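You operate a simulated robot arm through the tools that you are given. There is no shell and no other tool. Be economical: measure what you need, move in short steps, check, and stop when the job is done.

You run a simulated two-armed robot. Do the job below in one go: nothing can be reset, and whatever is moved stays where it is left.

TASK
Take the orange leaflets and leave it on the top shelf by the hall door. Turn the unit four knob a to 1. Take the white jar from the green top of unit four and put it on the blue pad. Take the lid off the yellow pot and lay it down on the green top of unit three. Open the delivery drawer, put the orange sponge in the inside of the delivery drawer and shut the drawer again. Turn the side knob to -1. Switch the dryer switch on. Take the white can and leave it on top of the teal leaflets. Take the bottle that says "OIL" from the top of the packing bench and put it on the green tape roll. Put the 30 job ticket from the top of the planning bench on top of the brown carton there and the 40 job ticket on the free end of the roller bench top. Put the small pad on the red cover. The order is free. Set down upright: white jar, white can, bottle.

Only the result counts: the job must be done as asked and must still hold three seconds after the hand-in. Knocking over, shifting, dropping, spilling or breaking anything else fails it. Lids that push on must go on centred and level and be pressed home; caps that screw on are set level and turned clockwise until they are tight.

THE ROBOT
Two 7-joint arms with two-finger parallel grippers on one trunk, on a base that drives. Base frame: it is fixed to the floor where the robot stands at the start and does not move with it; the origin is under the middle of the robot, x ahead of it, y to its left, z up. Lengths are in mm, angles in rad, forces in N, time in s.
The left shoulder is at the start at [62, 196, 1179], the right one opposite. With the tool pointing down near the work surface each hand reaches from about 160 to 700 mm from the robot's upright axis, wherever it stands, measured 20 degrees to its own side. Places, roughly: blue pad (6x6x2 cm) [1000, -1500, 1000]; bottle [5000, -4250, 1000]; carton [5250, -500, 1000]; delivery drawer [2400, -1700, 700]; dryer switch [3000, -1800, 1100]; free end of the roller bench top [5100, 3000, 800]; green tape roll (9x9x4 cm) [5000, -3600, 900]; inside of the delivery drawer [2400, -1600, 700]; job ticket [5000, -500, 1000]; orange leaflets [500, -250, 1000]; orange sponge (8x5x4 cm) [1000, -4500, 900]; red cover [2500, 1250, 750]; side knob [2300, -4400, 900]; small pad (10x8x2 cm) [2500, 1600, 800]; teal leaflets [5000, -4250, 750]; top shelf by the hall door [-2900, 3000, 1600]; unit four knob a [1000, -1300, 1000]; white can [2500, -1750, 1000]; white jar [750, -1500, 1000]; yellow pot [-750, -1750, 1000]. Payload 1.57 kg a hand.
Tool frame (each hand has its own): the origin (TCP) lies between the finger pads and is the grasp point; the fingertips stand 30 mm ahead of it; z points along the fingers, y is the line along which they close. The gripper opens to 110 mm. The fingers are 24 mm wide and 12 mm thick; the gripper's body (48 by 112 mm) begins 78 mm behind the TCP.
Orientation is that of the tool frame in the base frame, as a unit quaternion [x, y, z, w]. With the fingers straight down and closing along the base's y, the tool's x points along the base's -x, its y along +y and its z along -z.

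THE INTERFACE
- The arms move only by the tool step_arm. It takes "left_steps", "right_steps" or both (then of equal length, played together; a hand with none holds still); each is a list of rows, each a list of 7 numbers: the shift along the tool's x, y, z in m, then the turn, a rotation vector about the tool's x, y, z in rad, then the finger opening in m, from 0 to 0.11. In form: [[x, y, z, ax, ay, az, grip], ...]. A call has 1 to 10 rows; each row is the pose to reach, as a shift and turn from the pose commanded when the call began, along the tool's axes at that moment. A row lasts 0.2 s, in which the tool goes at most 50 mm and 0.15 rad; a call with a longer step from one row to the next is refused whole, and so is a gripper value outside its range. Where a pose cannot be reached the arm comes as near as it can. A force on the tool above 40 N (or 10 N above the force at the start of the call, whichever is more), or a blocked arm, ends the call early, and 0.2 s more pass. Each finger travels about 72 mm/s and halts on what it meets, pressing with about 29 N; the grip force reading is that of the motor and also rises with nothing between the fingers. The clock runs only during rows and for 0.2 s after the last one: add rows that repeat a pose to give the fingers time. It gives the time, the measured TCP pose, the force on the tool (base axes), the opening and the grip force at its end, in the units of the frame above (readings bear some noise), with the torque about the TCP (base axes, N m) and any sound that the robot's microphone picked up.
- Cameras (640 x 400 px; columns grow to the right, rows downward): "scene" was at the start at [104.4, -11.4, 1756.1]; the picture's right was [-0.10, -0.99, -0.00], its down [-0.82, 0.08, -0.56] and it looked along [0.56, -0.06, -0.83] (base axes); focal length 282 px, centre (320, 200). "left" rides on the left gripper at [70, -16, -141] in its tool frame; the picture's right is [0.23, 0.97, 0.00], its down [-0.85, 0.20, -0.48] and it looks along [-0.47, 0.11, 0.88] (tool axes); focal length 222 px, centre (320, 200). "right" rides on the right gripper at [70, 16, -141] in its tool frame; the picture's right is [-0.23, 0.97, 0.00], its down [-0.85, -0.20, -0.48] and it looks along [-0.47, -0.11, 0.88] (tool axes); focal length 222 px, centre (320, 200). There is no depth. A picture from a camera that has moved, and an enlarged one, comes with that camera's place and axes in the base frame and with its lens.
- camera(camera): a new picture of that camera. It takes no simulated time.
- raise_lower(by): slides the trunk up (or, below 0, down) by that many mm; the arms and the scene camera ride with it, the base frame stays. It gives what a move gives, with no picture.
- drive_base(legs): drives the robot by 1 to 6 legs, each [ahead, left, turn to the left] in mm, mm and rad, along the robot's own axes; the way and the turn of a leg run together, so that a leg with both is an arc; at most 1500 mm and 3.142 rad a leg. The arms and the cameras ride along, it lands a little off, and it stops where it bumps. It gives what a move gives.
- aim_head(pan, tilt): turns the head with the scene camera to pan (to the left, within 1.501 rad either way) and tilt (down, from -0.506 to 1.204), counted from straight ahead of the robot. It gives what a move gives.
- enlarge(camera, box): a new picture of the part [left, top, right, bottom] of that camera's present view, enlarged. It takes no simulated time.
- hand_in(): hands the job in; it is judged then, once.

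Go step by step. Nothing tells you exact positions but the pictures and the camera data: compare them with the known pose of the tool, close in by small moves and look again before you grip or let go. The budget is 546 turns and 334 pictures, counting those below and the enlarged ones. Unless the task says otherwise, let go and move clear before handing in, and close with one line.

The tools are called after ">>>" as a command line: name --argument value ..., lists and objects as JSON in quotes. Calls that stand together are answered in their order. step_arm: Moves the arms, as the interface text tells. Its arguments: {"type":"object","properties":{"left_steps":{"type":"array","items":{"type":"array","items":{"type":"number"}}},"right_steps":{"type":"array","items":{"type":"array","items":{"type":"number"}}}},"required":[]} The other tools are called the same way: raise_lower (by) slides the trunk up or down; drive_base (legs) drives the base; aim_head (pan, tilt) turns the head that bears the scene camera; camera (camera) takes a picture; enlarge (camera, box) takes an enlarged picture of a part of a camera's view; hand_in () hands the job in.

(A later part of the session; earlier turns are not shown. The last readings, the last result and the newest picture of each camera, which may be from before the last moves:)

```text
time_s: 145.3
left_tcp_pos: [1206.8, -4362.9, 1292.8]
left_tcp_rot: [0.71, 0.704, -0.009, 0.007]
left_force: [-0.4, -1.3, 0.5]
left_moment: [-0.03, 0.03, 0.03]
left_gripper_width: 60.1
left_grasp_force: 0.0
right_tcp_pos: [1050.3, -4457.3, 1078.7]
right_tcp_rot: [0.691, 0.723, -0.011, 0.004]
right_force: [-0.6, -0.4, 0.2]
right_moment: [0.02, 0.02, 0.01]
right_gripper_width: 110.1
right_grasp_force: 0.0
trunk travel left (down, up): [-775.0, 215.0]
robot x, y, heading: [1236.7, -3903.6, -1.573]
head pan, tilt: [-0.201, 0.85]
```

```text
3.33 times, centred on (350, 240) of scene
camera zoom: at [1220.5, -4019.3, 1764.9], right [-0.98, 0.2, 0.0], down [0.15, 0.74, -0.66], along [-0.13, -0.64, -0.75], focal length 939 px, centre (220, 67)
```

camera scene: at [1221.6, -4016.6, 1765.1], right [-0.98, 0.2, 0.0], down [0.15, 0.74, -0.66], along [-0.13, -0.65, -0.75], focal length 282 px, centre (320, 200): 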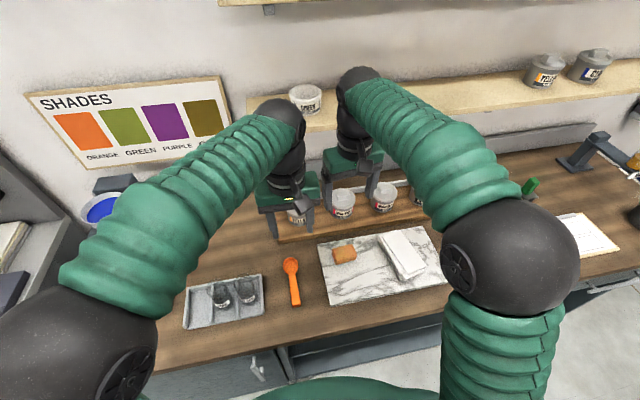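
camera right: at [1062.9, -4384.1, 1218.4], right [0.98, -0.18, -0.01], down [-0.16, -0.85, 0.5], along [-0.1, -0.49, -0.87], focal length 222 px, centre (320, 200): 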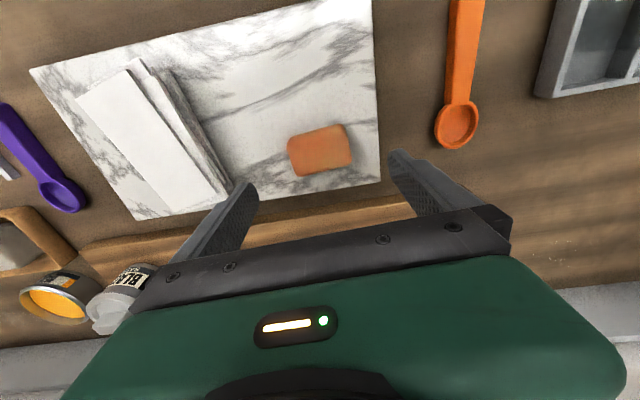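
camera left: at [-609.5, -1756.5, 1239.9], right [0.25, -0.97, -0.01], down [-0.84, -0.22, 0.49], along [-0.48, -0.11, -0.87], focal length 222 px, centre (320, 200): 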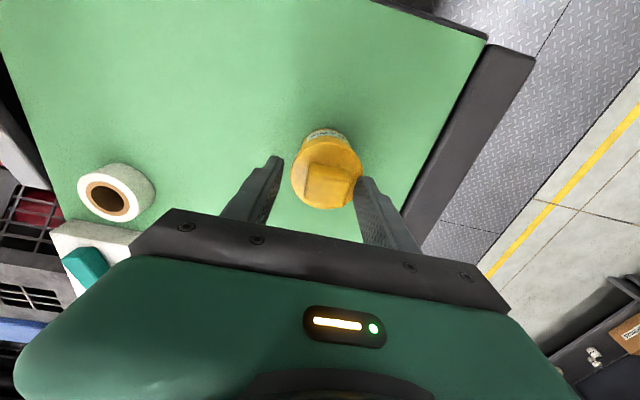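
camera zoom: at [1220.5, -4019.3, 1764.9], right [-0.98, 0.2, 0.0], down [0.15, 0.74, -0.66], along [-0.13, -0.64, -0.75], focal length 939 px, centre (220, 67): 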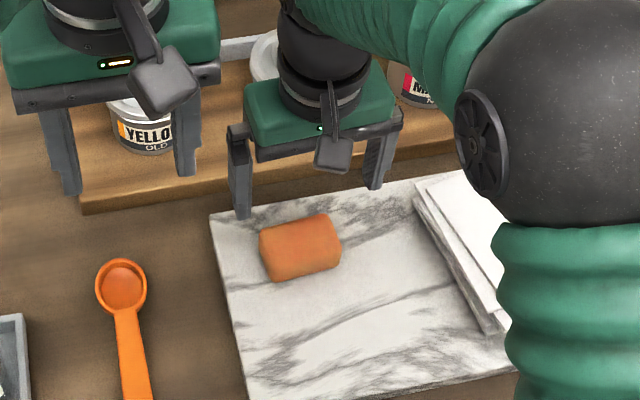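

>>> step_arm --right_steps '[[-0.001, -0.001, 0.045, 0, 0, 0, 0.105], [-0.001, -0.001, 0.085, 0, 0, 0, 0.105], [-0.001, -0.001, 0.11, 0, 0, 0, 0.105], [-0.001, -0.001, 0.121, 0, 0, 0, 0.105]]'

>>> camera --camera "right"

>>> enlarge --camera "scene" --box '[280, 180, 420, 300]'

```text
time_s: 146.3
left_tcp_pos: [1208.4, -4362.5, 1293.1]
left_tcp_rot: [0.71, 0.704, -0.01, 0.007]
left_force: [-0.3, 1.1, 0.5]
left_moment: [0.0, -0.01, -0.01]
left_gripper_width: 60.1
left_grasp_force: 0.1
right_tcp_pos: [1047.6, -4459.7, 960.3]
right_tcp_rot: [0.691, 0.723, -0.011, 0.004]
right_force: [0.8, -0.4, -0.3]
right_moment: [-0.02, 0.01, 0.01]
right_gripper_width: 104.9
right_grasp_force: 0.1
trunk travel left (down, up): [-775.0, 215.0]
robot x, y, heading: [1241.7, -3902.7, -1.573]
head pan, tilt: [-0.201, 0.85]
```

```text
273 pictures are left
camera right: at [1061.6, -4386.8, 1098.8], right [0.98, -0.18, -0.01], down [-0.15, -0.85, 0.5], along [-0.1, -0.49, -0.87], focal length 222 px, centre (320, 200)
```

right: 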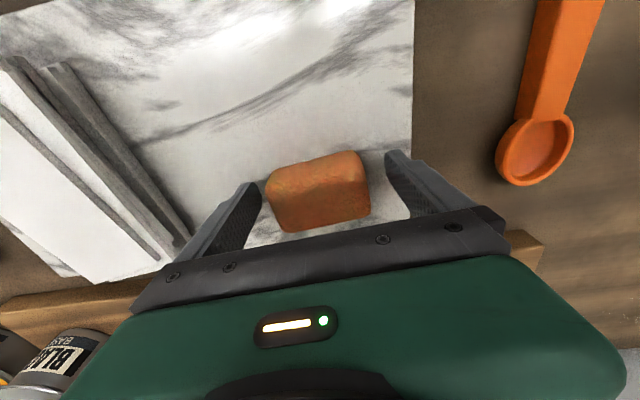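

```text
3.33 times, centred on (350, 240) of scene
camera zoom: at [1221.0, -4016.9, 1765.1], right [-0.98, 0.2, 0.0], down [0.15, 0.74, -0.66], along [-0.13, -0.64, -0.75], focal length 939 px, centre (220, 67)
```

zoom: 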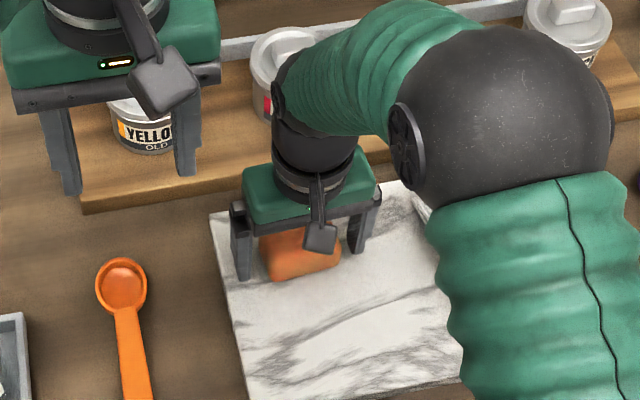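

>>> step_arm --right_steps '[[0, 0, 0.003, 0, 0, 0, 0.09], [0, 0, 0.003, 0, 0, 0, 0.075], [0, 0, 0.003, 0, 0, 0, 0.06], [0, 0, 0.003, 0, 0, 0, 0.055], [0, 0, 0.003, 0, 0, 0, 0.055]]'

>>> step_arm --right_steps '[[0, 0, -0.02, 0, 0, 0, 0.055], [0, 0, -0.06, 0, 0, 0, 0.055], [0, 0, -0.1, 0, 0, 0, 0.055], [0.02, 0, -0.14, 0, 0, 0, 0.055], [0.04, 0, -0.18, 0, 0, 0, 0.055], [0.06, 0, -0.22, 0, 0, 0, 0.055], [0.08, 0, -0.26, 0, 0, 0, 0.055]]'

>>> camera --camera "right"

```text
time_s: 147.5
left_tcp_pos: [1207.9, -4362.8, 1293.1]
left_tcp_rot: [0.71, 0.704, -0.009, 0.007]
left_force: [0.0, 0.9, 0.9]
left_moment: [-0.03, 0.01, 0.01]
left_gripper_width: 60.2
left_grasp_force: 0.1
right_tcp_pos: [1049.4, -4460.7, 955.8]
right_tcp_rot: [0.69, 0.724, -0.011, 0.004]
right_force: [-0.5, -0.2, 0.0]
right_moment: [0.02, 0.0, 0.0]
right_gripper_width: 74.1
right_grasp_force: 28.9
trunk travel left (down, up): [-775.0, 215.0]
robot x, y, heading: [1240.5, -3902.8, -1.574]
head pan, tilt: [-0.201, 0.85]
```

```text
time_s: 149.1
left_tcp_pos: [1208.6, -4360.3, 1295.0]
left_tcp_rot: [0.71, 0.704, -0.01, 0.007]
left_force: [0.1, 0.8, -0.1]
left_moment: [0.01, -0.03, 0.01]
left_gripper_width: 60.0
left_grasp_force: 0.0
right_tcp_pos: [1048.0, -4373.2, 1214.0]
right_tcp_rot: [0.69, 0.723, -0.011, 0.005]
right_force: [-0.8, 0.3, 0.3]
right_moment: [-0.03, -0.03, 0.01]
right_gripper_width: 74.1
right_grasp_force: 28.8
trunk travel left (down, up): [-775.0, 215.0]
robot x, y, heading: [1240.1, -3906.5, -1.572]
head pan, tilt: [-0.201, 0.85]
```

```text
271 pictures are left
camera right: at [1061.5, -4299.7, 1353.5], right [0.98, -0.18, -0.01], down [-0.15, -0.85, 0.5], along [-0.1, -0.49, -0.87], focal length 222 px, centre (320, 200)
```

right: 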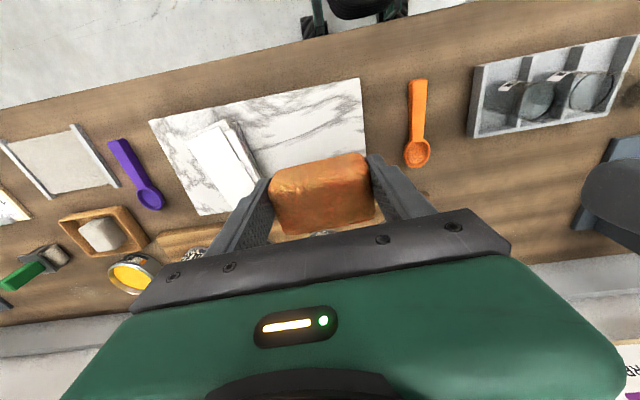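

Sponge held in the right hand. I move to the console with the side knob to the east.

>>> drive_base --legs '[[-150, 0, 0], [0, 900, 0]]'

>>> aim_head --pan 0.1 --tilt 0.75

>>> camera --camera "scene"

```text
time_s: 154.8
left_tcp_pos: [2125.3, -4207.7, 1293.9]
left_tcp_rot: [0.703, 0.711, -0.007, 0.008]
left_force: [-0.7, -0.1, 1.2]
left_moment: [0.04, -0.01, -0.02]
left_gripper_width: 60.2
left_grasp_force: 0.1
right_tcp_pos: [1966.5, -4223.2, 1212.1]
right_tcp_rot: [0.683, 0.731, -0.01, 0.006]
right_force: [-0.6, 0.0, -1.1]
right_moment: [0.01, -0.04, 0.02]
right_gripper_width: 74.0
right_grasp_force: 28.5
trunk travel left (down, up): [-775.0, 215.0]
robot x, y, heading: [2154.3, -3747.7, -1.555]
head pan, tilt: [-0.201, 0.85]
```

```text
time_s: 155.6
left_tcp_pos: [2128.9, -4205.0, 1293.9]
left_tcp_rot: [0.703, 0.711, -0.01, 0.006]
left_force: [0.0, -0.2, 0.1]
left_moment: [0.01, -0.01, -0.02]
left_gripper_width: 60.0
left_grasp_force: 0.0
right_tcp_pos: [1968.7, -4221.5, 1212.9]
right_tcp_rot: [0.684, 0.73, -0.011, 0.004]
right_force: [0.1, 0.1, 0.0]
right_moment: [0.02, 0.0, -0.03]
right_gripper_width: 74.0
right_grasp_force: 28.4
trunk travel left (down, up): [-775.0, 215.0]
robot x, y, heading: [2148.9, -3749.8, -1.552]
head pan, tilt: [0.099, 0.75]
```

```text
270 pictures are left
camera scene: at [2158.0, -3866.3, 1773.1], right [-0.99, -0.11, 0.0], down [-0.08, 0.68, -0.73], along [0.09, -0.72, -0.68], focal length 282 px, centre (320, 200)
```

scene: 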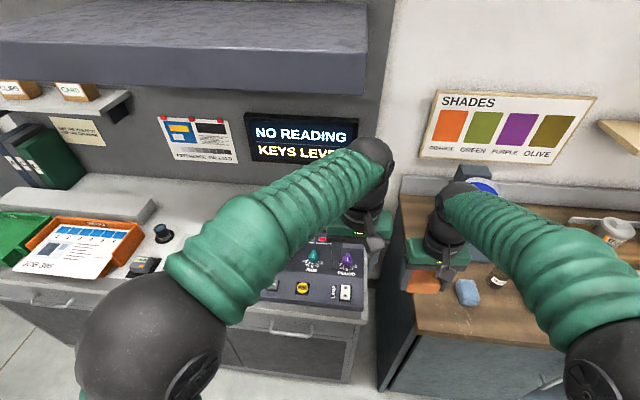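

>>> enlarge --camera "scene" --box '[120, 200, 400, 330]'

>>> camera --camera "left"

```text
2.29 times, centred on (260, 265) of scene
camera zoom: at [2158.0, -3866.3, 1773.1], right [-0.99, -0.11, 0.0], down [-0.08, 0.68, -0.73], along [0.09, -0.72, -0.68], focal length 644 px, centre (457, 51)
```

zoom: 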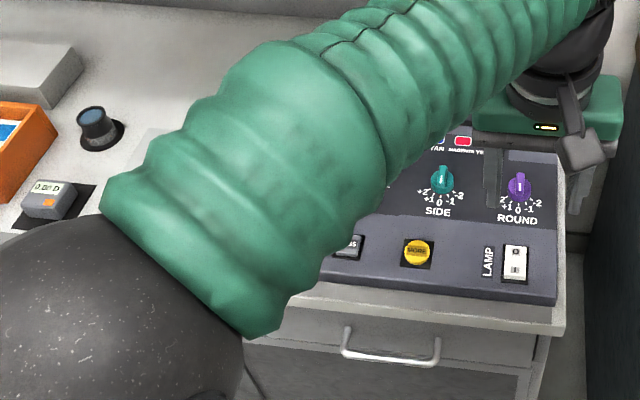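

```text
268 pictures are left
camera left: at [2110.4, -4132.2, 1434.0], right [0.97, 0.24, -0.01], down [0.21, -0.84, 0.5], along [0.11, -0.48, -0.87], focal length 222 px, centre (320, 200)
```

left: 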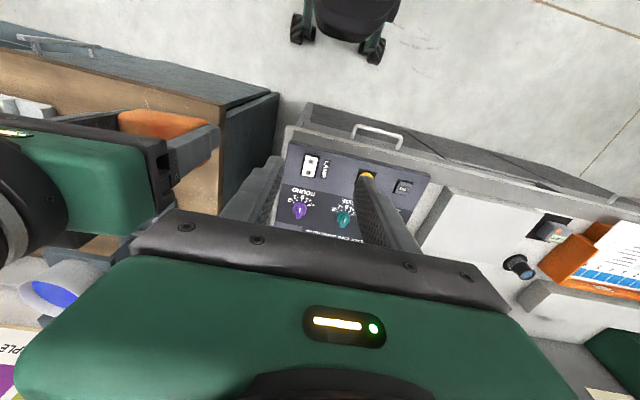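

The SIDE knob (teal) is near [2255, -4460]. Because of the hood I lower both hands first, then drive closer.

>>> step_arm --left_steps '[[0, 0, 0.04, 0, 0, 0, 0.06], [0, 0, 0.08, 0, 0, 0, 0.06], [0, 0, 0.12, 0, 0, 0, 0.06], [0, 0, 0.15, 0, 0, 0, 0.06]]' --right_steps '[[0.02, 0, 0.0, 0, 0, 0, 0.055], [0.04, 0, 0.03, 0, 0, 0, 0.055], [0.06, 0, 0.05, 0, 0, 0, 0.055], [0.08, 0, 0.06, 0, 0, 0, 0.055]]'

>>> drive_base --legs '[[190, -30, -0.018]]'

>>> camera --camera "left"

>>> camera --camera "scene"

```text
time_s: 156.6
left_tcp_pos: [2130.2, -4210.2, 1147.3]
left_tcp_rot: [0.703, 0.712, -0.009, 0.008]
left_force: [0.5, -0.9, -0.3]
left_moment: [-0.02, -0.04, -0.04]
left_gripper_width: 59.9
left_grasp_force: 0.1
right_tcp_pos: [1964.6, -4142.2, 1151.5]
right_tcp_rot: [0.683, 0.73, -0.012, 0.005]
right_force: [0.0, -1.3, -0.1]
right_moment: [-0.01, 0.01, -0.02]
right_gripper_width: 74.2
right_grasp_force: 28.7
trunk travel left (down, up): [-775.0, 215.0]
robot x, y, heading: [2149.9, -3745.3, -1.56]
head pan, tilt: [0.099, 0.75]
```

```text
time_s: 158.2
left_tcp_pos: [2097.0, -4398.4, 1148.6]
left_tcp_rot: [0.708, 0.706, -0.012, 0.008]
left_force: [-0.1, -0.6, 1.1]
left_moment: [-0.03, 0.0, 0.0]
left_gripper_width: 60.1
left_grasp_force: 0.0
right_tcp_pos: [1931.1, -4328.2, 1152.0]
right_tcp_rot: [0.689, 0.725, -0.013, 0.005]
right_force: [0.0, 0.1, 0.6]
right_moment: [0.0, 0.06, -0.01]
right_gripper_width: 73.8
right_grasp_force: 29.5
trunk travel left (down, up): [-775.0, 215.0]
robot x, y, heading: [2122.4, -3940.4, -1.572]
head pan, tilt: [0.099, 0.75]
```

```text
267 pictures are left
camera left: at [2080.1, -4324.7, 1288.0], right [0.97, 0.22, -0.01], down [0.2, -0.84, 0.5], along [0.1, -0.49, -0.87], focal length 222 px, centre (320, 200)
```

left: 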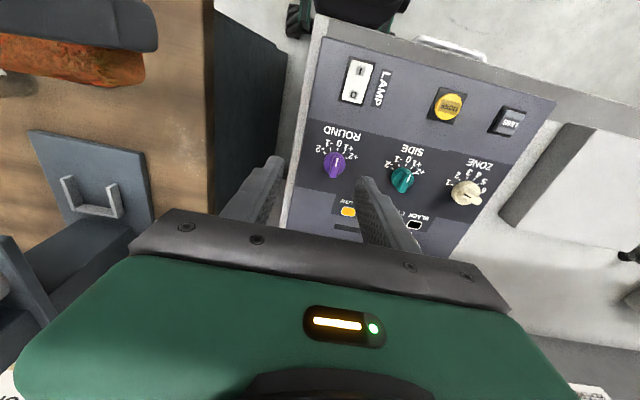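

```text
266 pictures are left
camera scene: at [2132.3, -4052.3, 1773.6], right [-0.99, -0.1, 0.0], down [-0.07, 0.68, -0.73], along [0.07, -0.73, -0.68], focal length 282 px, centre (320, 200)
```

scene: 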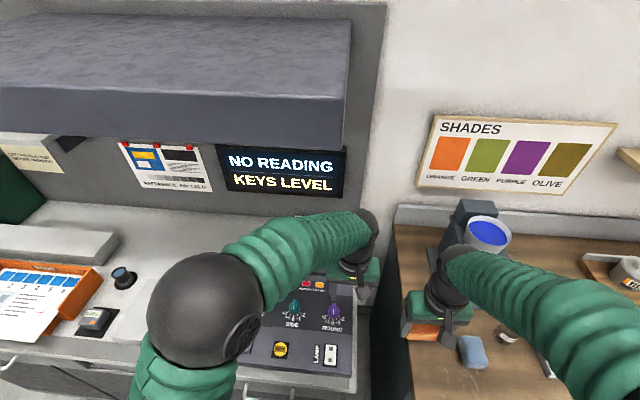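

>>> enlarge --camera "left" --box '[310, 120, 490, 240]'

>>> enlarge --camera "scene" --box '[250, 270, 370, 370]'

```text
3.33 times, centred on (400, 180) of left
camera zoom: at [2080.1, -4324.7, 1288.0], right [0.97, 0.22, -0.01], down [0.2, -0.84, 0.5], along [0.1, -0.49, -0.87], focal length 740 px, centre (53, 267)
```

zoom: 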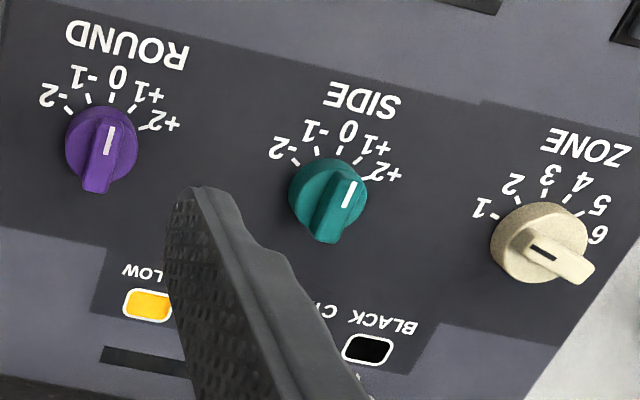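

```text
4.00 times, centred on (310, 320) of scene
camera zoom: at [2132.3, -4052.3, 1773.6], right [-0.99, -0.1, 0.0], down [-0.07, 0.68, -0.73], along [0.07, -0.73, -0.68], focal length 1126 px, centre (360, -280)
```

zoom: 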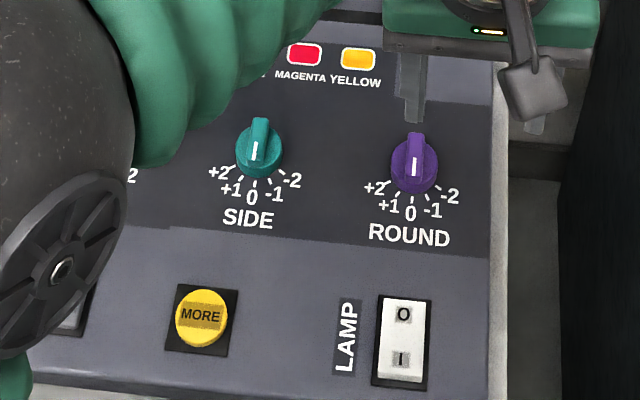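

SIDE pointer is at 0; −1 lies 30° counter-clockwise (seen from above). Knob at about [2248, -4450, 949]. I bring the left hand above it.

>>> step_arm --left_steps '[[-0.013, 0.038, 0, 0, 0, 0, 0.06], [-0.026, 0.076, 0, 0, 0, 0, 0.06], [-0.039, 0.114, 0, 0, 0, 0, 0.05], [-0.052, 0.151, 0.01, 0, 0, 0, 0.05], [-0.051, 0.151, 0.05, 0, 0, 0, 0.045], [-0.05, 0.151, 0.09, 0, 0, 0, 0.045]]'

>>> camera --camera "left"

>>> enlarge --camera "scene" --box '[230, 250, 370, 370]'

```text
time_s: 159.6
left_tcp_pos: [2246.0, -4454.6, 1059.0]
left_tcp_rot: [0.708, 0.706, -0.01, 0.007]
left_force: [0.4, -0.5, 0.5]
left_moment: [0.0, -0.01, 0.01]
left_gripper_width: 44.8
left_grasp_force: 0.2
right_tcp_pos: [1930.8, -4333.0, 1151.0]
right_tcp_rot: [0.688, 0.725, -0.012, 0.006]
right_force: [-0.8, -0.7, -0.5]
right_moment: [0.03, 0.0, 0.0]
right_gripper_width: 74.1
right_grasp_force: 28.8
trunk travel left (down, up): [-775.0, 215.0]
robot x, y, heading: [2122.7, -3940.3, -1.573]
head pan, tilt: [0.099, 0.75]
```

```text
263 pictures are left
camera left: at [2228.9, -4381.8, 1198.3], right [0.97, 0.22, -0.01], down [0.2, -0.84, 0.5], along [0.1, -0.49, -0.87], focal length 222 px, centre (320, 200)
```

left: 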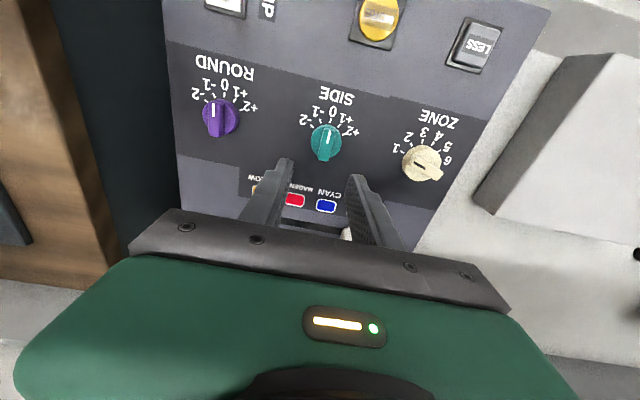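

```text
3.33 times, centred on (300, 310) of scene
camera zoom: at [2130.3, -4060.9, 1773.0], right [-0.99, -0.1, 0.0], down [-0.07, 0.68, -0.73], along [0.07, -0.73, -0.68], focal length 939 px, centre (387, -167)
```

zoom: 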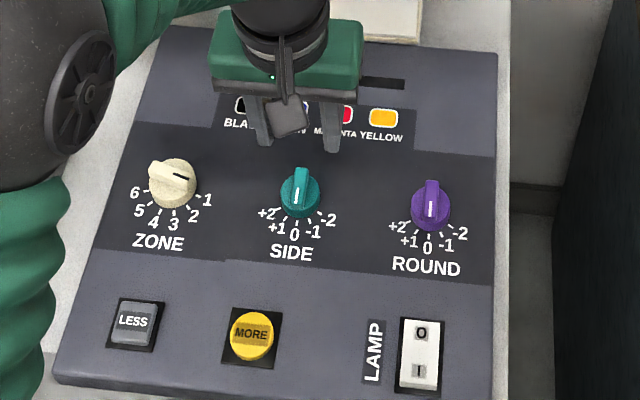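

>>> step_arm --left_steps '[[0.004, 0.001, 0.03, 0, 0, 0, 0.045], [0.004, 0.001, 0.03, 0, 0, 0, 0.045], [0.004, 0.001, 0.03, 0, 0, 0, 0.045], [0.004, 0.001, 0.03, 0, 0, 0, 0.045], [0.004, 0.001, 0.03, 0, 0, 0, 0.045], [0.004, 0.001, 0.03, 0, 0, 0, 0.045], [0.004, 0.001, 0.03, 0, 0, 0, 0.045], [0.004, 0.001, 0.03, 0, 0, 0, 0.045]]'

>>> camera --camera "left"

>>> enlarge --camera "scene" --box '[230, 250, 370, 370]'

```text
time_s: 161.4
left_tcp_pos: [2245.9, -4452.5, 1028.2]
left_tcp_rot: [0.708, 0.706, -0.009, 0.008]
left_force: [1.0, 0.1, 0.0]
left_moment: [0.02, 0.06, 0.02]
left_gripper_width: 44.9
left_grasp_force: 0.1
right_tcp_pos: [1930.8, -4331.9, 1151.5]
right_tcp_rot: [0.688, 0.725, -0.013, 0.003]
right_force: [-0.2, 0.0, -0.2]
right_moment: [-0.02, 0.02, -0.01]
right_gripper_width: 73.8
right_grasp_force: 28.6
trunk travel left (down, up): [-775.0, 215.0]
robot x, y, heading: [2126.0, -3937.3, -1.568]
head pan, tilt: [0.099, 0.75]
```

```text
261 pictures are left
camera left: at [2229.7, -4378.4, 1167.9], right [0.97, 0.22, -0.01], down [0.2, -0.84, 0.5], along [0.1, -0.49, -0.87], focal length 222 px, centre (320, 200)
```

left: 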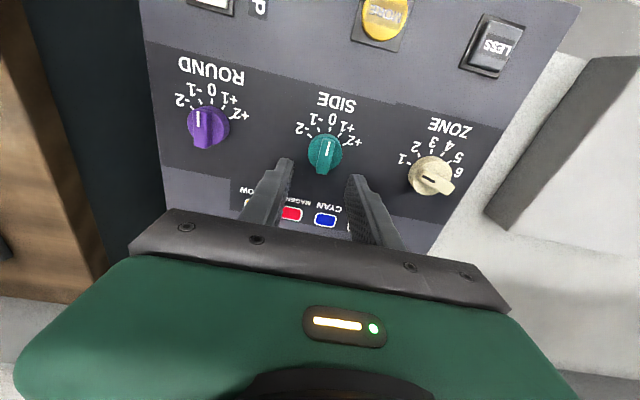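

```text
3.33 times, centred on (300, 310) of scene
camera zoom: at [2131.1, -4059.7, 1773.1], right [-0.99, -0.1, 0.0], down [-0.07, 0.68, -0.73], along [0.07, -0.73, -0.68], focal length 939 px, centre (387, -167)
```

zoom: 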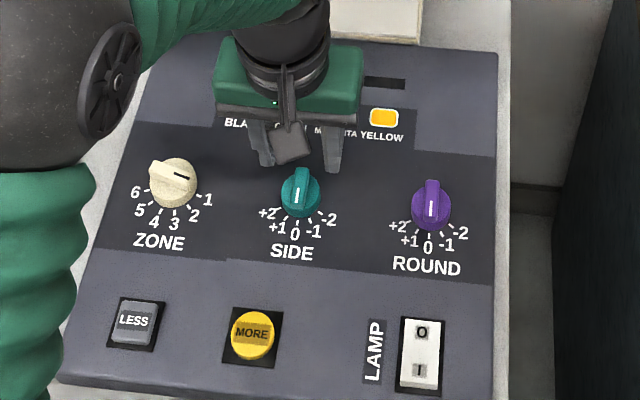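

>>> step_arm --left_steps '[[0.0, 0.003, 0.02, 0, 0, 0, 0.04], [0, 0.003, 0.04, 0, 0, 0, 0.04], [0, 0.003, 0.055, 0, 0, 0, 0.04]]'

>>> enlarge --camera "left" --box '[250, 80, 430, 220]'

>>> enlarge --camera "scene" --box '[230, 250, 370, 370]'

```text
time_s: 162.2
left_tcp_pos: [2249.7, -4453.3, 972.6]
left_tcp_rot: [0.708, 0.706, -0.01, 0.007]
left_force: [-0.5, 0.0, 1.0]
left_moment: [0.02, 0.04, 0.0]
left_gripper_width: 39.9
left_grasp_force: 0.0
right_tcp_pos: [1931.0, -4331.2, 1151.9]
right_tcp_rot: [0.689, 0.725, -0.013, 0.005]
right_force: [0.6, -0.8, -0.1]
right_moment: [0.0, -0.02, 0.02]
right_gripper_width: 74.2
right_grasp_force: 29.3
trunk travel left (down, up): [-775.0, 215.0]
robot x, y, heading: [2119.8, -3942.3, -1.568]
head pan, tilt: [0.099, 0.75]
```

```text
2.86 times, centred on (340, 150) of left
camera zoom: at [2232.9, -4379.2, 1112.4], right [0.97, 0.22, -0.01], down [0.2, -0.84, 0.5], along [0.1, -0.49, -0.87], focal length 635 px, centre (263, 343)
```

zoom: 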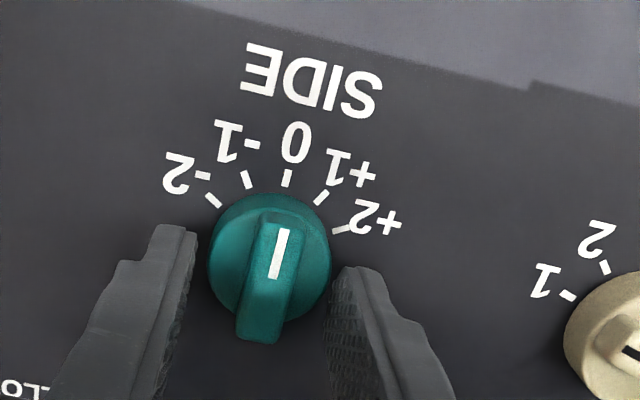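

```text
3.33 times, centred on (300, 310) of scene
camera zoom: at [2131.1, -4059.7, 1773.1], right [-0.99, -0.1, 0.0], down [-0.07, 0.68, -0.73], along [0.07, -0.73, -0.68], focal length 939 px, centre (387, -167)
```

zoom: 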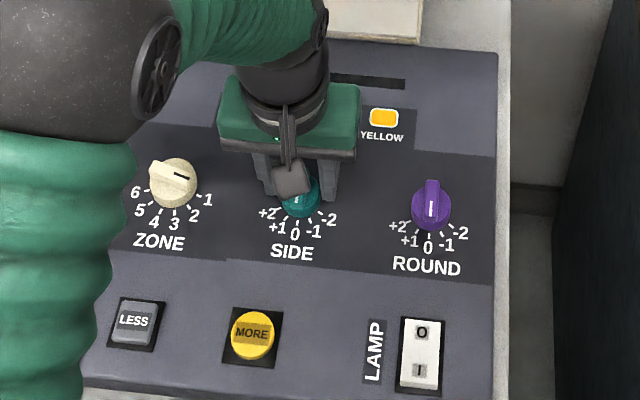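

>>> step_arm --left_steps '[[0.0, 0, 0.005, 0, 0, 0, 0.04], [0, 0, 0.01, 0, 0, 0, 0.04]]'

>>> enlarge --camera "left" --box '[250, 80, 430, 220]'

```text
time_s: 162.8
left_tcp_pos: [2249.7, -4453.7, 962.3]
left_tcp_rot: [0.708, 0.706, -0.01, 0.006]
left_force: [-0.5, 0.1, -0.4]
left_moment: [0.02, 0.01, 0.02]
left_gripper_width: 39.9
left_grasp_force: 0.1
right_tcp_pos: [1931.4, -4332.1, 1151.4]
right_tcp_rot: [0.689, 0.725, -0.012, 0.004]
right_force: [1.0, 1.0, -0.9]
right_moment: [0.0, 0.0, -0.02]
right_gripper_width: 74.3
right_grasp_force: 28.8
trunk travel left (down, up): [-775.0, 215.0]
robot x, y, heading: [2123.5, -3940.2, -1.572]
head pan, tilt: [0.099, 0.75]
```

```text
2.86 times, centred on (340, 150) of left
camera zoom: at [2233.2, -4379.3, 1102.4], right [0.97, 0.22, -0.01], down [0.2, -0.84, 0.5], along [0.1, -0.49, -0.87], focal length 635 px, centre (263, 343)
```

zoom: 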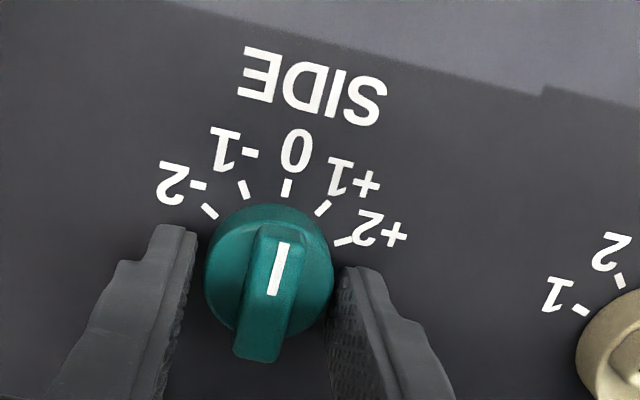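

>>> step_arm --left_steps '[[0, 0, 0, 0, 0, 0, 0.03], [0, 0, 0, 0, 0, 0, 0.02], [0, 0, 0, 0, 0, 0, 0.01], [0, 0, 0, 0, 0, 0, 0.01]]'

>>> enlarge --camera "left" --box '[250, 80, 430, 220]'

```text
time_s: 163.8
left_tcp_pos: [2250.7, -4453.7, 962.9]
left_tcp_rot: [0.709, 0.706, -0.01, 0.007]
left_force: [3.4, -1.3, 1.0]
left_moment: [-0.11, -0.1, -0.03]
left_gripper_width: 35.5
left_grasp_force: 42.6
right_tcp_pos: [1932.2, -4331.0, 1152.1]
right_tcp_rot: [0.688, 0.725, -0.012, 0.004]
right_force: [-0.1, 0.2, 0.1]
right_moment: [-0.01, 0.01, 0.01]
right_gripper_width: 73.8
right_grasp_force: 28.8
trunk travel left (down, up): [-775.0, 215.0]
robot x, y, heading: [2123.1, -3944.3, -1.564]
head pan, tilt: [0.099, 0.75]
```

```text
2.86 times, centred on (340, 150) of left
camera zoom: at [2233.9, -4379.2, 1102.4], right [0.97, 0.22, -0.01], down [0.2, -0.84, 0.5], along [0.1, -0.49, -0.87], focal length 635 px, centre (263, 343)
```

zoom: 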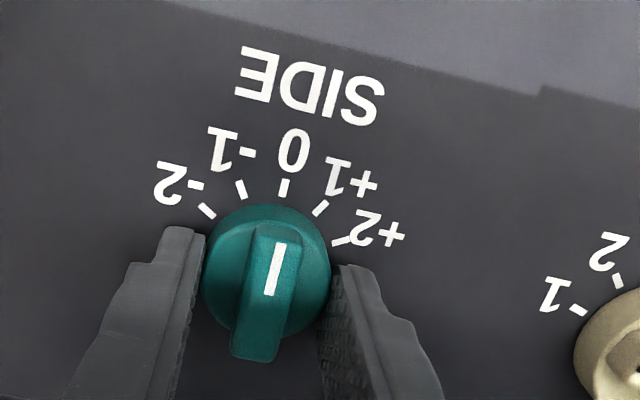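

It grips the disc, centred. I turn it 30° counter-clockwise.

>>> step_arm --left_steps '[[0, 0, 0, 0, 0, -0.1, 0.01], [0, 0, 0, 0, 0, -0.2, 0.01], [0, 0, 0, 0, 0, -0.3, 0.01], [0, 0, 0, 0, 0, -0.4, 0.01], [0, 0, 0, 0, 0, -0.52, 0.01], [0, 0, 0, 0, 0, -0.52, 0.01]]'

>>> enlarge --camera "left" --box '[250, 80, 430, 220]'

>>> enlarge --camera "scene" --box '[230, 250, 370, 370]'

```text
time_s: 165.2
left_tcp_pos: [2252.7, -4451.4, 962.3]
left_tcp_rot: [0.502, 0.864, -0.012, 0.004]
left_force: [8.3, 0.4, 4.8]
left_moment: [-0.58, -0.86, -0.04]
left_gripper_width: 35.2
left_grasp_force: 42.1
right_tcp_pos: [1932.1, -4331.9, 1151.8]
right_tcp_rot: [0.688, 0.725, -0.013, 0.005]
right_force: [-0.3, -0.1, -0.6]
right_moment: [0.02, -0.02, 0.02]
right_gripper_width: 74.0
right_grasp_force: 28.9
trunk travel left (down, up): [-775.0, 215.0]
robot x, y, heading: [2122.5, -3942.9, -1.568]
head pan, tilt: [0.099, 0.75]
```

```text
2.86 times, centred on (340, 150) of left
camera zoom: at [2203.3, -4395.9, 1103.1], right [0.73, 0.68, -0.02], down [0.6, -0.63, 0.49], along [0.32, -0.37, -0.87], focal length 635 px, centre (263, 343)
```

zoom: 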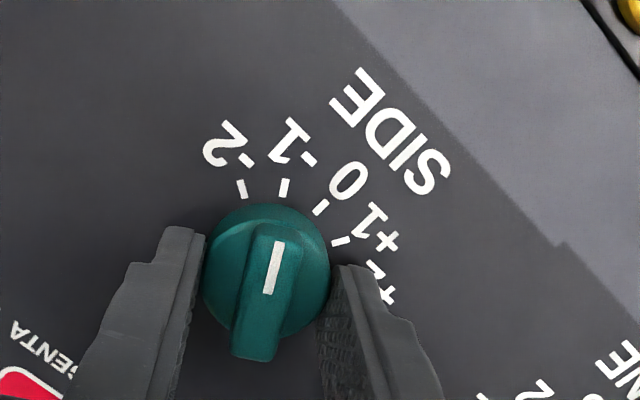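

```text
3.33 times, centred on (300, 310) of scene
camera zoom: at [2134.7, -4058.3, 1773.2], right [-0.99, -0.1, 0.0], down [-0.07, 0.68, -0.73], along [0.07, -0.73, -0.68], focal length 939 px, centre (387, -167)
```

zoom: 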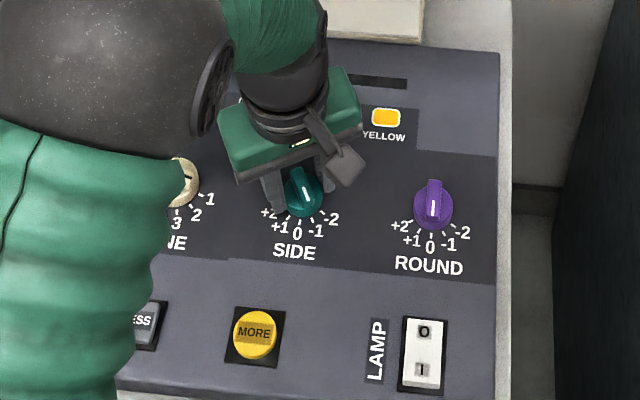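

The −1 tick is now where 0 was relative to the pointer. I release, rise and verify.

>>> step_arm --left_steps '[[0, 0, 0, 0, 0, 0, 0.04], [0, 0, 0, 0, 0, 0, 0.05], [0, 0, 0, 0, 0, 0, 0.05], [0, 0, -0.04, 0, 0, 0, 0.05], [0, 0, -0.08, 0, 0, 0, 0.05], [0, 0, -0.12, 0, 0, 0.13, 0.05], [0, 0, -0.15, 0, 0, 0.26, 0.05], [0, 0, -0.18, 0, 0, 0.39, 0.05], [0, 0, -0.18, 0, 0, 0.52, 0.05]]'

>>> enlarge --camera "scene" --box '[230, 250, 370, 370]'

```text
time_s: 167.2
left_tcp_pos: [2248.5, -4449.0, 1142.6]
left_tcp_rot: [0.709, 0.705, -0.008, 0.007]
left_force: [0.0, 0.7, -0.4]
left_moment: [0.04, 0.02, 0.0]
left_gripper_width: 49.9
left_grasp_force: 0.0
right_tcp_pos: [1931.1, -4333.2, 1151.0]
right_tcp_rot: [0.689, 0.725, -0.013, 0.004]
right_force: [0.0, 1.3, 0.4]
right_moment: [0.02, 0.03, -0.02]
right_gripper_width: 74.1
right_grasp_force: 29.0
trunk travel left (down, up): [-775.0, 215.0]
robot x, y, heading: [2119.4, -3939.9, -1.569]
head pan, tilt: [0.099, 0.75]
```

```text
3.33 times, centred on (300, 310) of scene
camera zoom: at [2131.2, -4059.7, 1773.0], right [-0.99, -0.1, 0.0], down [-0.07, 0.68, -0.73], along [0.07, -0.73, -0.68], focal length 939 px, centre (387, -167)
```

zoom: 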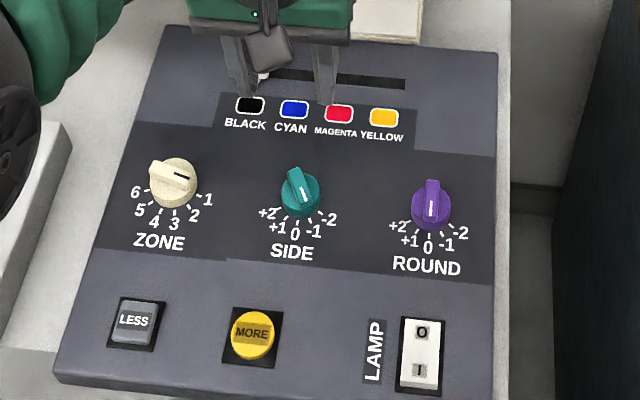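

Knob is at −1. I back away and turn north toward the delivery drawer.

>>> drive_base --legs '[[-550, 0, 0], [0, 0, 3.14]]'

>>> aim_head --pan -0.1 --tilt 0.5

>>> camera --camera "scene"

```text
time_s: 177.7
left_tcp_pos: [2009.1, -2886.1, 1142.9]
left_tcp_rot: [-0.697, 0.717, 0.007, 0.01]
left_force: [0.0, -1.2, 0.0]
left_moment: [0.0, -0.03, 0.03]
left_gripper_width: 50.3
left_grasp_force: 0.1
right_tcp_pos: [2324.7, -3010.1, 1151.3]
right_tcp_rot: [0.717, -0.697, -0.004, -0.013]
right_force: [0.2, -0.2, 0.2]
right_moment: [0.04, -0.02, 0.01]
right_gripper_width: 74.2
right_grasp_force: 28.9
trunk travel left (down, up): [-775.0, 215.0]
robot x, y, heading: [2126.0, -3393.4, 1.552]
head pan, tilt: [0.099, 0.75]
```

```text
time_s: 178.4
left_tcp_pos: [2009.7, -2888.1, 1144.2]
left_tcp_rot: [-0.698, 0.716, 0.007, 0.011]
left_force: [-0.3, -0.1, -0.5]
left_moment: [-0.01, 0.02, 0.03]
left_gripper_width: 50.0
left_grasp_force: 0.1
right_tcp_pos: [2324.4, -3011.5, 1152.1]
right_tcp_rot: [0.718, -0.696, -0.004, -0.013]
right_force: [0.8, -0.9, 0.0]
right_moment: [0.04, -0.01, -0.01]
right_gripper_width: 74.1
right_grasp_force: 28.8
trunk travel left (down, up): [-775.0, 215.0]
robot x, y, heading: [2124.7, -3398.8, 1.552]
head pan, tilt: [-0.099, 0.499]
```

```text
252 pictures are left
camera scene: at [2136.1, -3277.3, 1795.0], right [0.99, -0.12, 0.0], down [-0.06, -0.48, -0.88], along [0.1, 0.87, -0.48], focal length 282 px, centre (320, 200)
```

scene: 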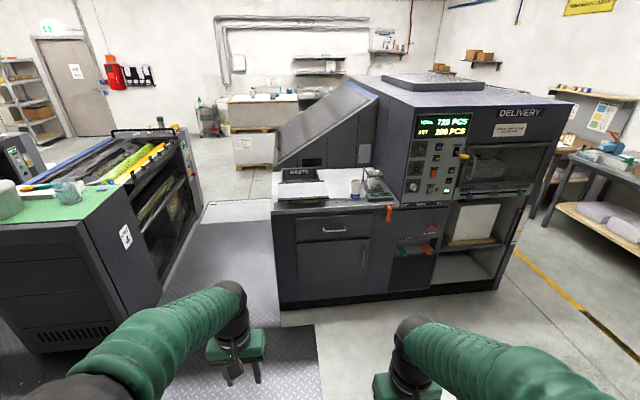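

>>> enlarge --camera "scene" --box '[260, 90, 560, 310]'

```text
1.82 times, centred on (410, 200) of scene
camera zoom: at [2136.1, -3277.3, 1795.0], right [0.99, -0.12, 0.0], down [-0.06, -0.48, -0.88], along [0.1, 0.87, -0.48], focal length 512 px, centre (156, 200)
```

zoom: 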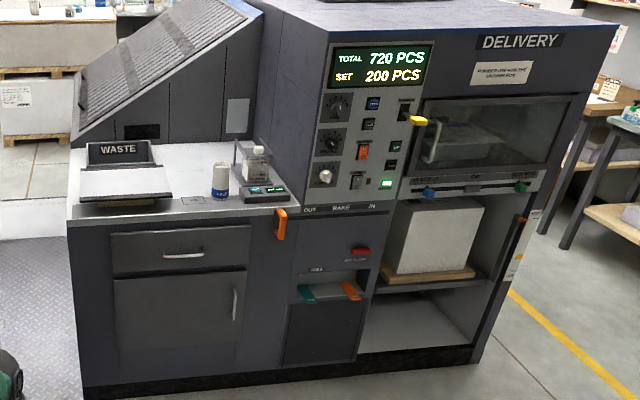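

The drawer's bar handle is near [2405, -1775, 726]; the white can stands on the counter above. I drive closer, then re-look.

>>> drive_base --legs '[[860, -335, 0.018]]'

>>> aim_head --pan 0.1 --tilt 0.75

>>> camera --camera "scene"

```text
time_s: 183.3
left_tcp_pos: [2331.2, -2030.8, 1143.8]
left_tcp_rot: [0.707, -0.707, -0.008, -0.011]
left_force: [0.9, 0.0, -1.2]
left_moment: [-0.02, 0.01, 0.01]
left_gripper_width: 50.3
left_grasp_force: 0.0
right_tcp_pos: [2648.7, -2145.4, 1152.6]
right_tcp_rot: [0.726, -0.688, -0.006, -0.013]
right_force: [0.2, -0.5, 0.3]
right_moment: [0.01, 0.0, 0.0]
right_gripper_width: 74.2
right_grasp_force: 29.5
trunk travel left (down, up): [-775.0, 215.0]
robot x, y, heading: [2459.9, -2534.9, 1.57]
head pan, tilt: [-0.099, 0.499]
```

```text
time_s: 184.0
left_tcp_pos: [2331.2, -2028.2, 1143.8]
left_tcp_rot: [-0.707, 0.707, 0.007, 0.012]
left_force: [0.4, 0.3, 0.2]
left_moment: [0.02, 0.0, 0.01]
left_gripper_width: 50.1
left_grasp_force: 0.0
right_tcp_pos: [2650.2, -2146.2, 1152.8]
right_tcp_rot: [0.726, -0.687, -0.005, -0.013]
right_force: [0.0, 0.2, -0.6]
right_moment: [0.0, -0.03, -0.02]
right_gripper_width: 74.2
right_grasp_force: 28.7
trunk travel left (down, up): [-775.0, 215.0]
robot x, y, heading: [2459.8, -2536.1, 1.575]
head pan, tilt: [0.099, 0.75]
```

```text
250 pictures are left
camera scene: at [2451.7, -2422.9, 1773.1], right [0.99, 0.1, 0.0], down [0.07, -0.68, -0.73], along [-0.08, 0.73, -0.68], focal length 282 px, centre (320, 200)
```

scene: 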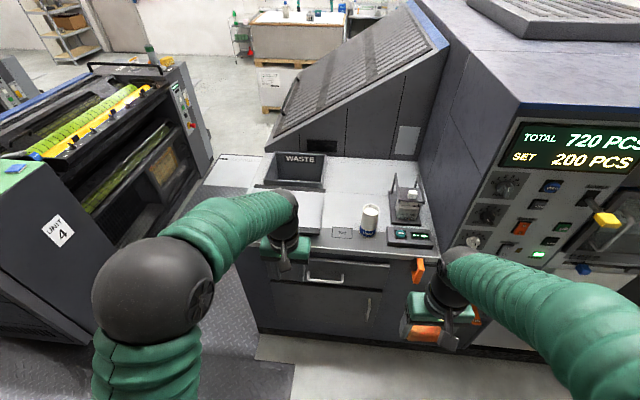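

>>> enlarge --camera "scene" --box '[240, 190, 440, 330]'

>>> raise_lower --by -250

>>> enlarge --camera "scene" --box '[240, 190, 440, 330]'

```text
2.86 times, centred on (340, 260) of scene
camera zoom: at [2451.7, -2422.9, 1773.1], right [0.99, 0.1, 0.0], down [0.07, -0.68, -0.73], along [-0.08, 0.73, -0.68], focal length 804 px, centre (263, 29)
```

zoom: 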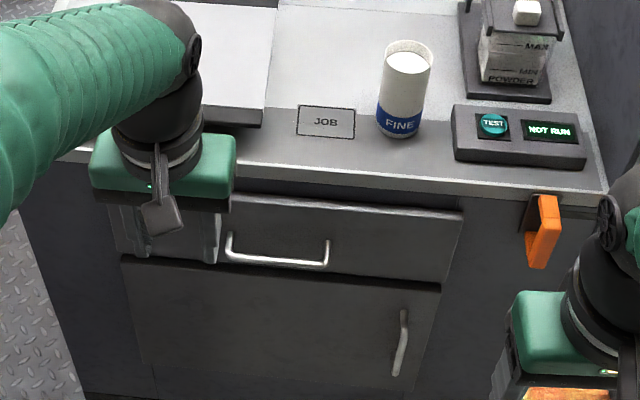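

```text
time_s: 186.6
left_tcp_pos: [2330.8, -2030.2, 893.2]
left_tcp_rot: [0.708, -0.707, -0.008, -0.01]
left_force: [-0.4, -0.4, 0.5]
left_moment: [0.0, -0.01, 0.01]
left_gripper_width: 49.9
left_grasp_force: 0.1
right_tcp_pos: [2651.0, -2146.1, 901.8]
right_tcp_rot: [0.726, -0.687, -0.005, -0.014]
right_force: [-0.9, -0.6, 0.0]
right_moment: [0.02, 0.0, -0.02]
right_gripper_width: 74.0
right_grasp_force: 28.4
trunk travel left (down, up): [-525.0, 465.0]
robot x, y, heading: [2461.7, -2538.3, 1.578]
head pan, tilt: [0.099, 0.75]
```

```text
2.86 times, centred on (340, 260) of scene
camera zoom: at [2452.0, -2423.9, 1523.1], right [0.99, 0.1, 0.0], down [0.07, -0.68, -0.73], along [-0.08, 0.73, -0.68], focal length 804 px, centre (263, 29)
```

zoom: 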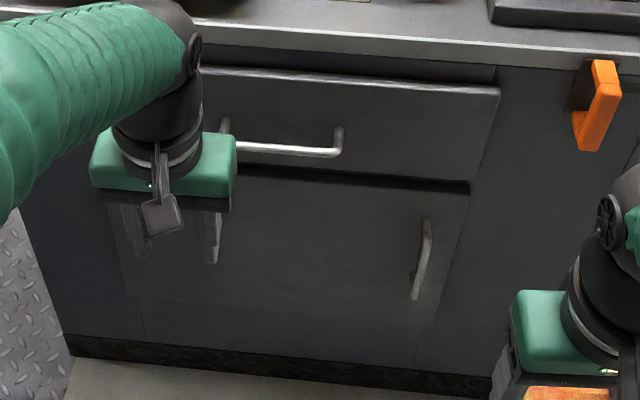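

Handle bar spans x 2334–2474 at about y −1815, z 768. I pitch the left hand to point forward, then roll it so the fingers close vertically.

>>> step_arm --left_steps '[[0, 0, 0, 0, -0.14, 0, 0.05], [0, 0, 0.01, 0, -0.28, 0, 0.05], [-0.01, 0, 0.02, 0, -0.42, 0, 0.05], [-0.02, 0, 0.03, 0, -0.56, 0, 0.05], [-0.03, 0, 0.04, 0, -0.7, 0, 0.05], [-0.04, 0, 0.05, 0, -0.84, 0, 0.05], [-0.05, 0, 0.06, 0, -0.98, 0, 0.05], [-0.06, 0, 0.07, 0, -1.12, 0, 0.05], [-0.07, 0, 0.08, 0, -1.26, 0, 0.05], [-0.08, 0, 0.09, 0, -1.4, 0, 0.05]]'

>>> camera --camera "scene"

```text
time_s: 188.2
left_tcp_pos: [2315.1, -1958.3, 928.2]
left_tcp_rot: [0.642, -0.56, -0.341, -0.398]
left_force: [0.6, 0.5, 0.1]
left_moment: [0.0, 0.01, -0.02]
left_gripper_width: 49.8
left_grasp_force: 0.1
right_tcp_pos: [2649.8, -2146.3, 901.5]
right_tcp_rot: [0.726, -0.687, -0.006, -0.013]
right_force: [-0.8, -0.3, -0.1]
right_moment: [0.01, 0.0, 0.0]
right_gripper_width: 73.9
right_grasp_force: 29.1
trunk travel left (down, up): [-525.0, 465.0]
robot x, y, heading: [2457.3, -2540.9, 1.576]
head pan, tilt: [0.099, 0.75]
stopped in row 7 (left hand): the arm was blocked; the commanded pose is now the measured one
```

```text
247 pictures are left
camera scene: at [2451.3, -2424.0, 1523.3], right [0.99, 0.1, 0.0], down [0.07, -0.68, -0.73], along [-0.08, 0.73, -0.68], focal length 282 px, centre (320, 200)
```

scene: 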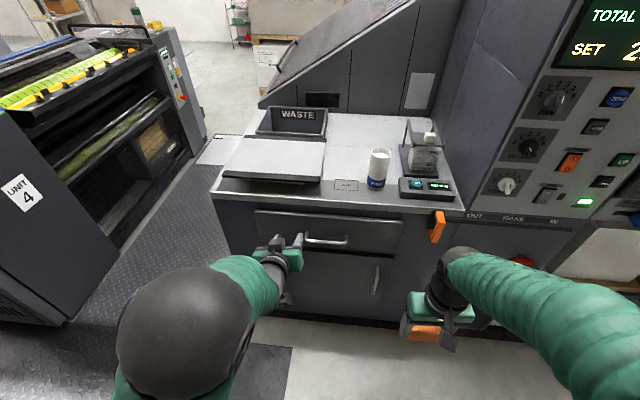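

>>> step_arm --left_steps '[[0, 0, 0, 0, 0, 0.14, 0.06], [0, 0, 0, 0, 0, 0.28, 0.06], [0, 0, 0, 0, 0, 0.42, 0.06], [0, 0, 0, 0, 0, 0.56, 0.06], [0, 0, 0, 0, 0, 0.7, 0.06], [0, 0, 0, 0, 0, 0.84, 0.06], [0, 0, 0, 0, 0, 0.98, 0.06], [0, 0, 0, 0, 0, 1.12, 0.06], [0, 0, 0, 0, 0, 1.26, 0.06], [0, 0, 0, 0, 0, 1.4, 0.06]]'

>>> camera --camera "scene"

```text
time_s: 190.6
left_tcp_pos: [2266.6, -1952.8, 943.4]
left_tcp_rot: [-0.177, 0.826, 0.531, 0.072]
left_force: [0.6, 0.9, -0.5]
left_moment: [0.01, -0.01, 0.03]
left_gripper_width: 59.8
left_grasp_force: 0.0
right_tcp_pos: [2650.1, -2147.7, 903.0]
right_tcp_rot: [0.727, -0.687, -0.005, -0.014]
right_force: [-0.4, -0.4, -0.3]
right_moment: [-0.01, 0.02, -0.01]
right_gripper_width: 73.8
right_grasp_force: 28.5
trunk travel left (down, up): [-525.0, 465.0]
robot x, y, heading: [2461.0, -2531.8, 1.576]
head pan, tilt: [0.099, 0.75]
stopped in row 10 (left hand): the arm was blocked; the commanded pose is now the measured one
```

```text
246 pictures are left
camera scene: at [2451.7, -2424.1, 1522.9], right [0.99, 0.1, 0.0], down [0.07, -0.68, -0.73], along [-0.08, 0.73, -0.68], focal length 282 px, centre (320, 200)
```

scene: 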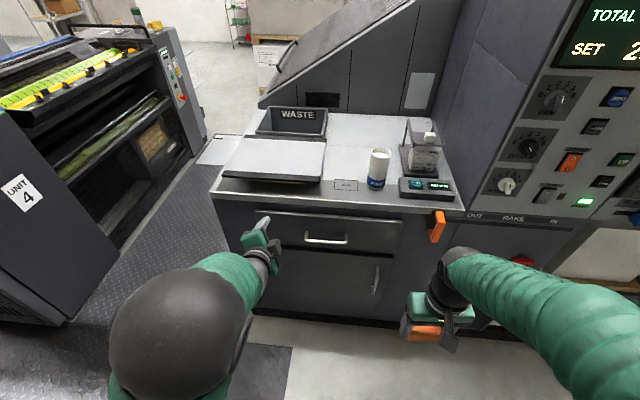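

The roll reached about 68°. I move toward the handle and continue the roll on the way.

>>> step_arm --left_steps '[[-0.017, -0.025, 0.021, 0, 0, 0, 0.06], [-0.034, -0.05, 0.042, 0, 0, 0, 0.06], [-0.051, -0.075, 0.063, 0, 0, 0, 0.06], [-0.068, -0.1, 0.083, 0, 0, 0.1, 0.06], [-0.085, -0.125, 0.104, 0, 0, 0.2, 0.06], [-0.102, -0.15, 0.125, 0, 0, 0.3, 0.06]]'

>>> camera --camera "scene"

>>> camera --camera "left"

```text
time_s: 191.2
left_tcp_pos: [2289.9, -1913.1, 985.4]
left_tcp_rot: [-0.226, 0.771, 0.583, 0.119]
left_force: [0.1, -0.2, -0.5]
left_moment: [0.0, 0.0, 0.01]
left_gripper_width: 60.1
left_grasp_force: 0.0
right_tcp_pos: [2650.5, -2148.3, 902.2]
right_tcp_rot: [0.727, -0.687, -0.007, -0.013]
right_force: [-0.6, -0.4, -1.2]
right_moment: [0.0, -0.03, 0.01]
right_gripper_width: 74.0
right_grasp_force: 29.4
trunk travel left (down, up): [-525.0, 465.0]
robot x, y, heading: [2460.1, -2540.2, 1.572]
head pan, tilt: [0.099, 0.75]
stopped in row 3 (left hand): the arm was blocked; the commanded pose is now the measured one
```

```text
245 pictures are left
camera scene: at [2452.4, -2423.9, 1522.8], right [0.99, 0.1, 0.0], down [0.07, -0.68, -0.73], along [-0.08, 0.73, -0.68], focal length 282 px, centre (320, 200)
```

scene: 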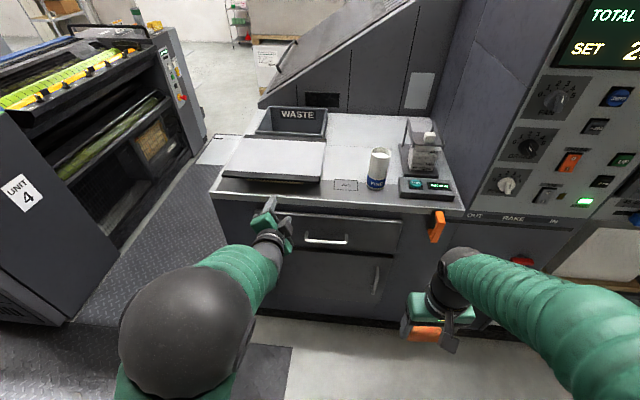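

```text
244 pictures are left
camera left: at [2247.1, -2065.5, 982.3], right [-0.67, 0.17, 0.72], down [0.68, -0.23, 0.69], along [0.28, 0.96, 0.04], focal length 222 px, centre (320, 200)
```

left: 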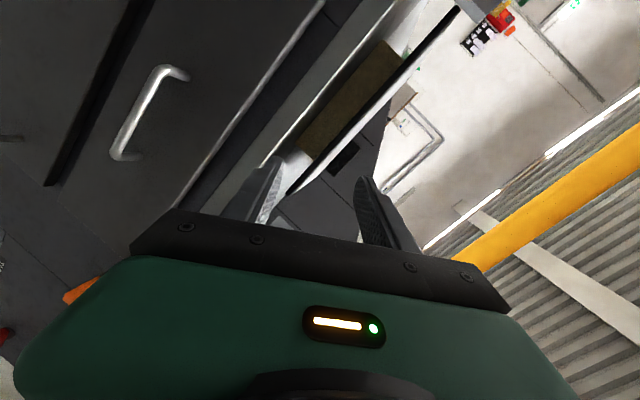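

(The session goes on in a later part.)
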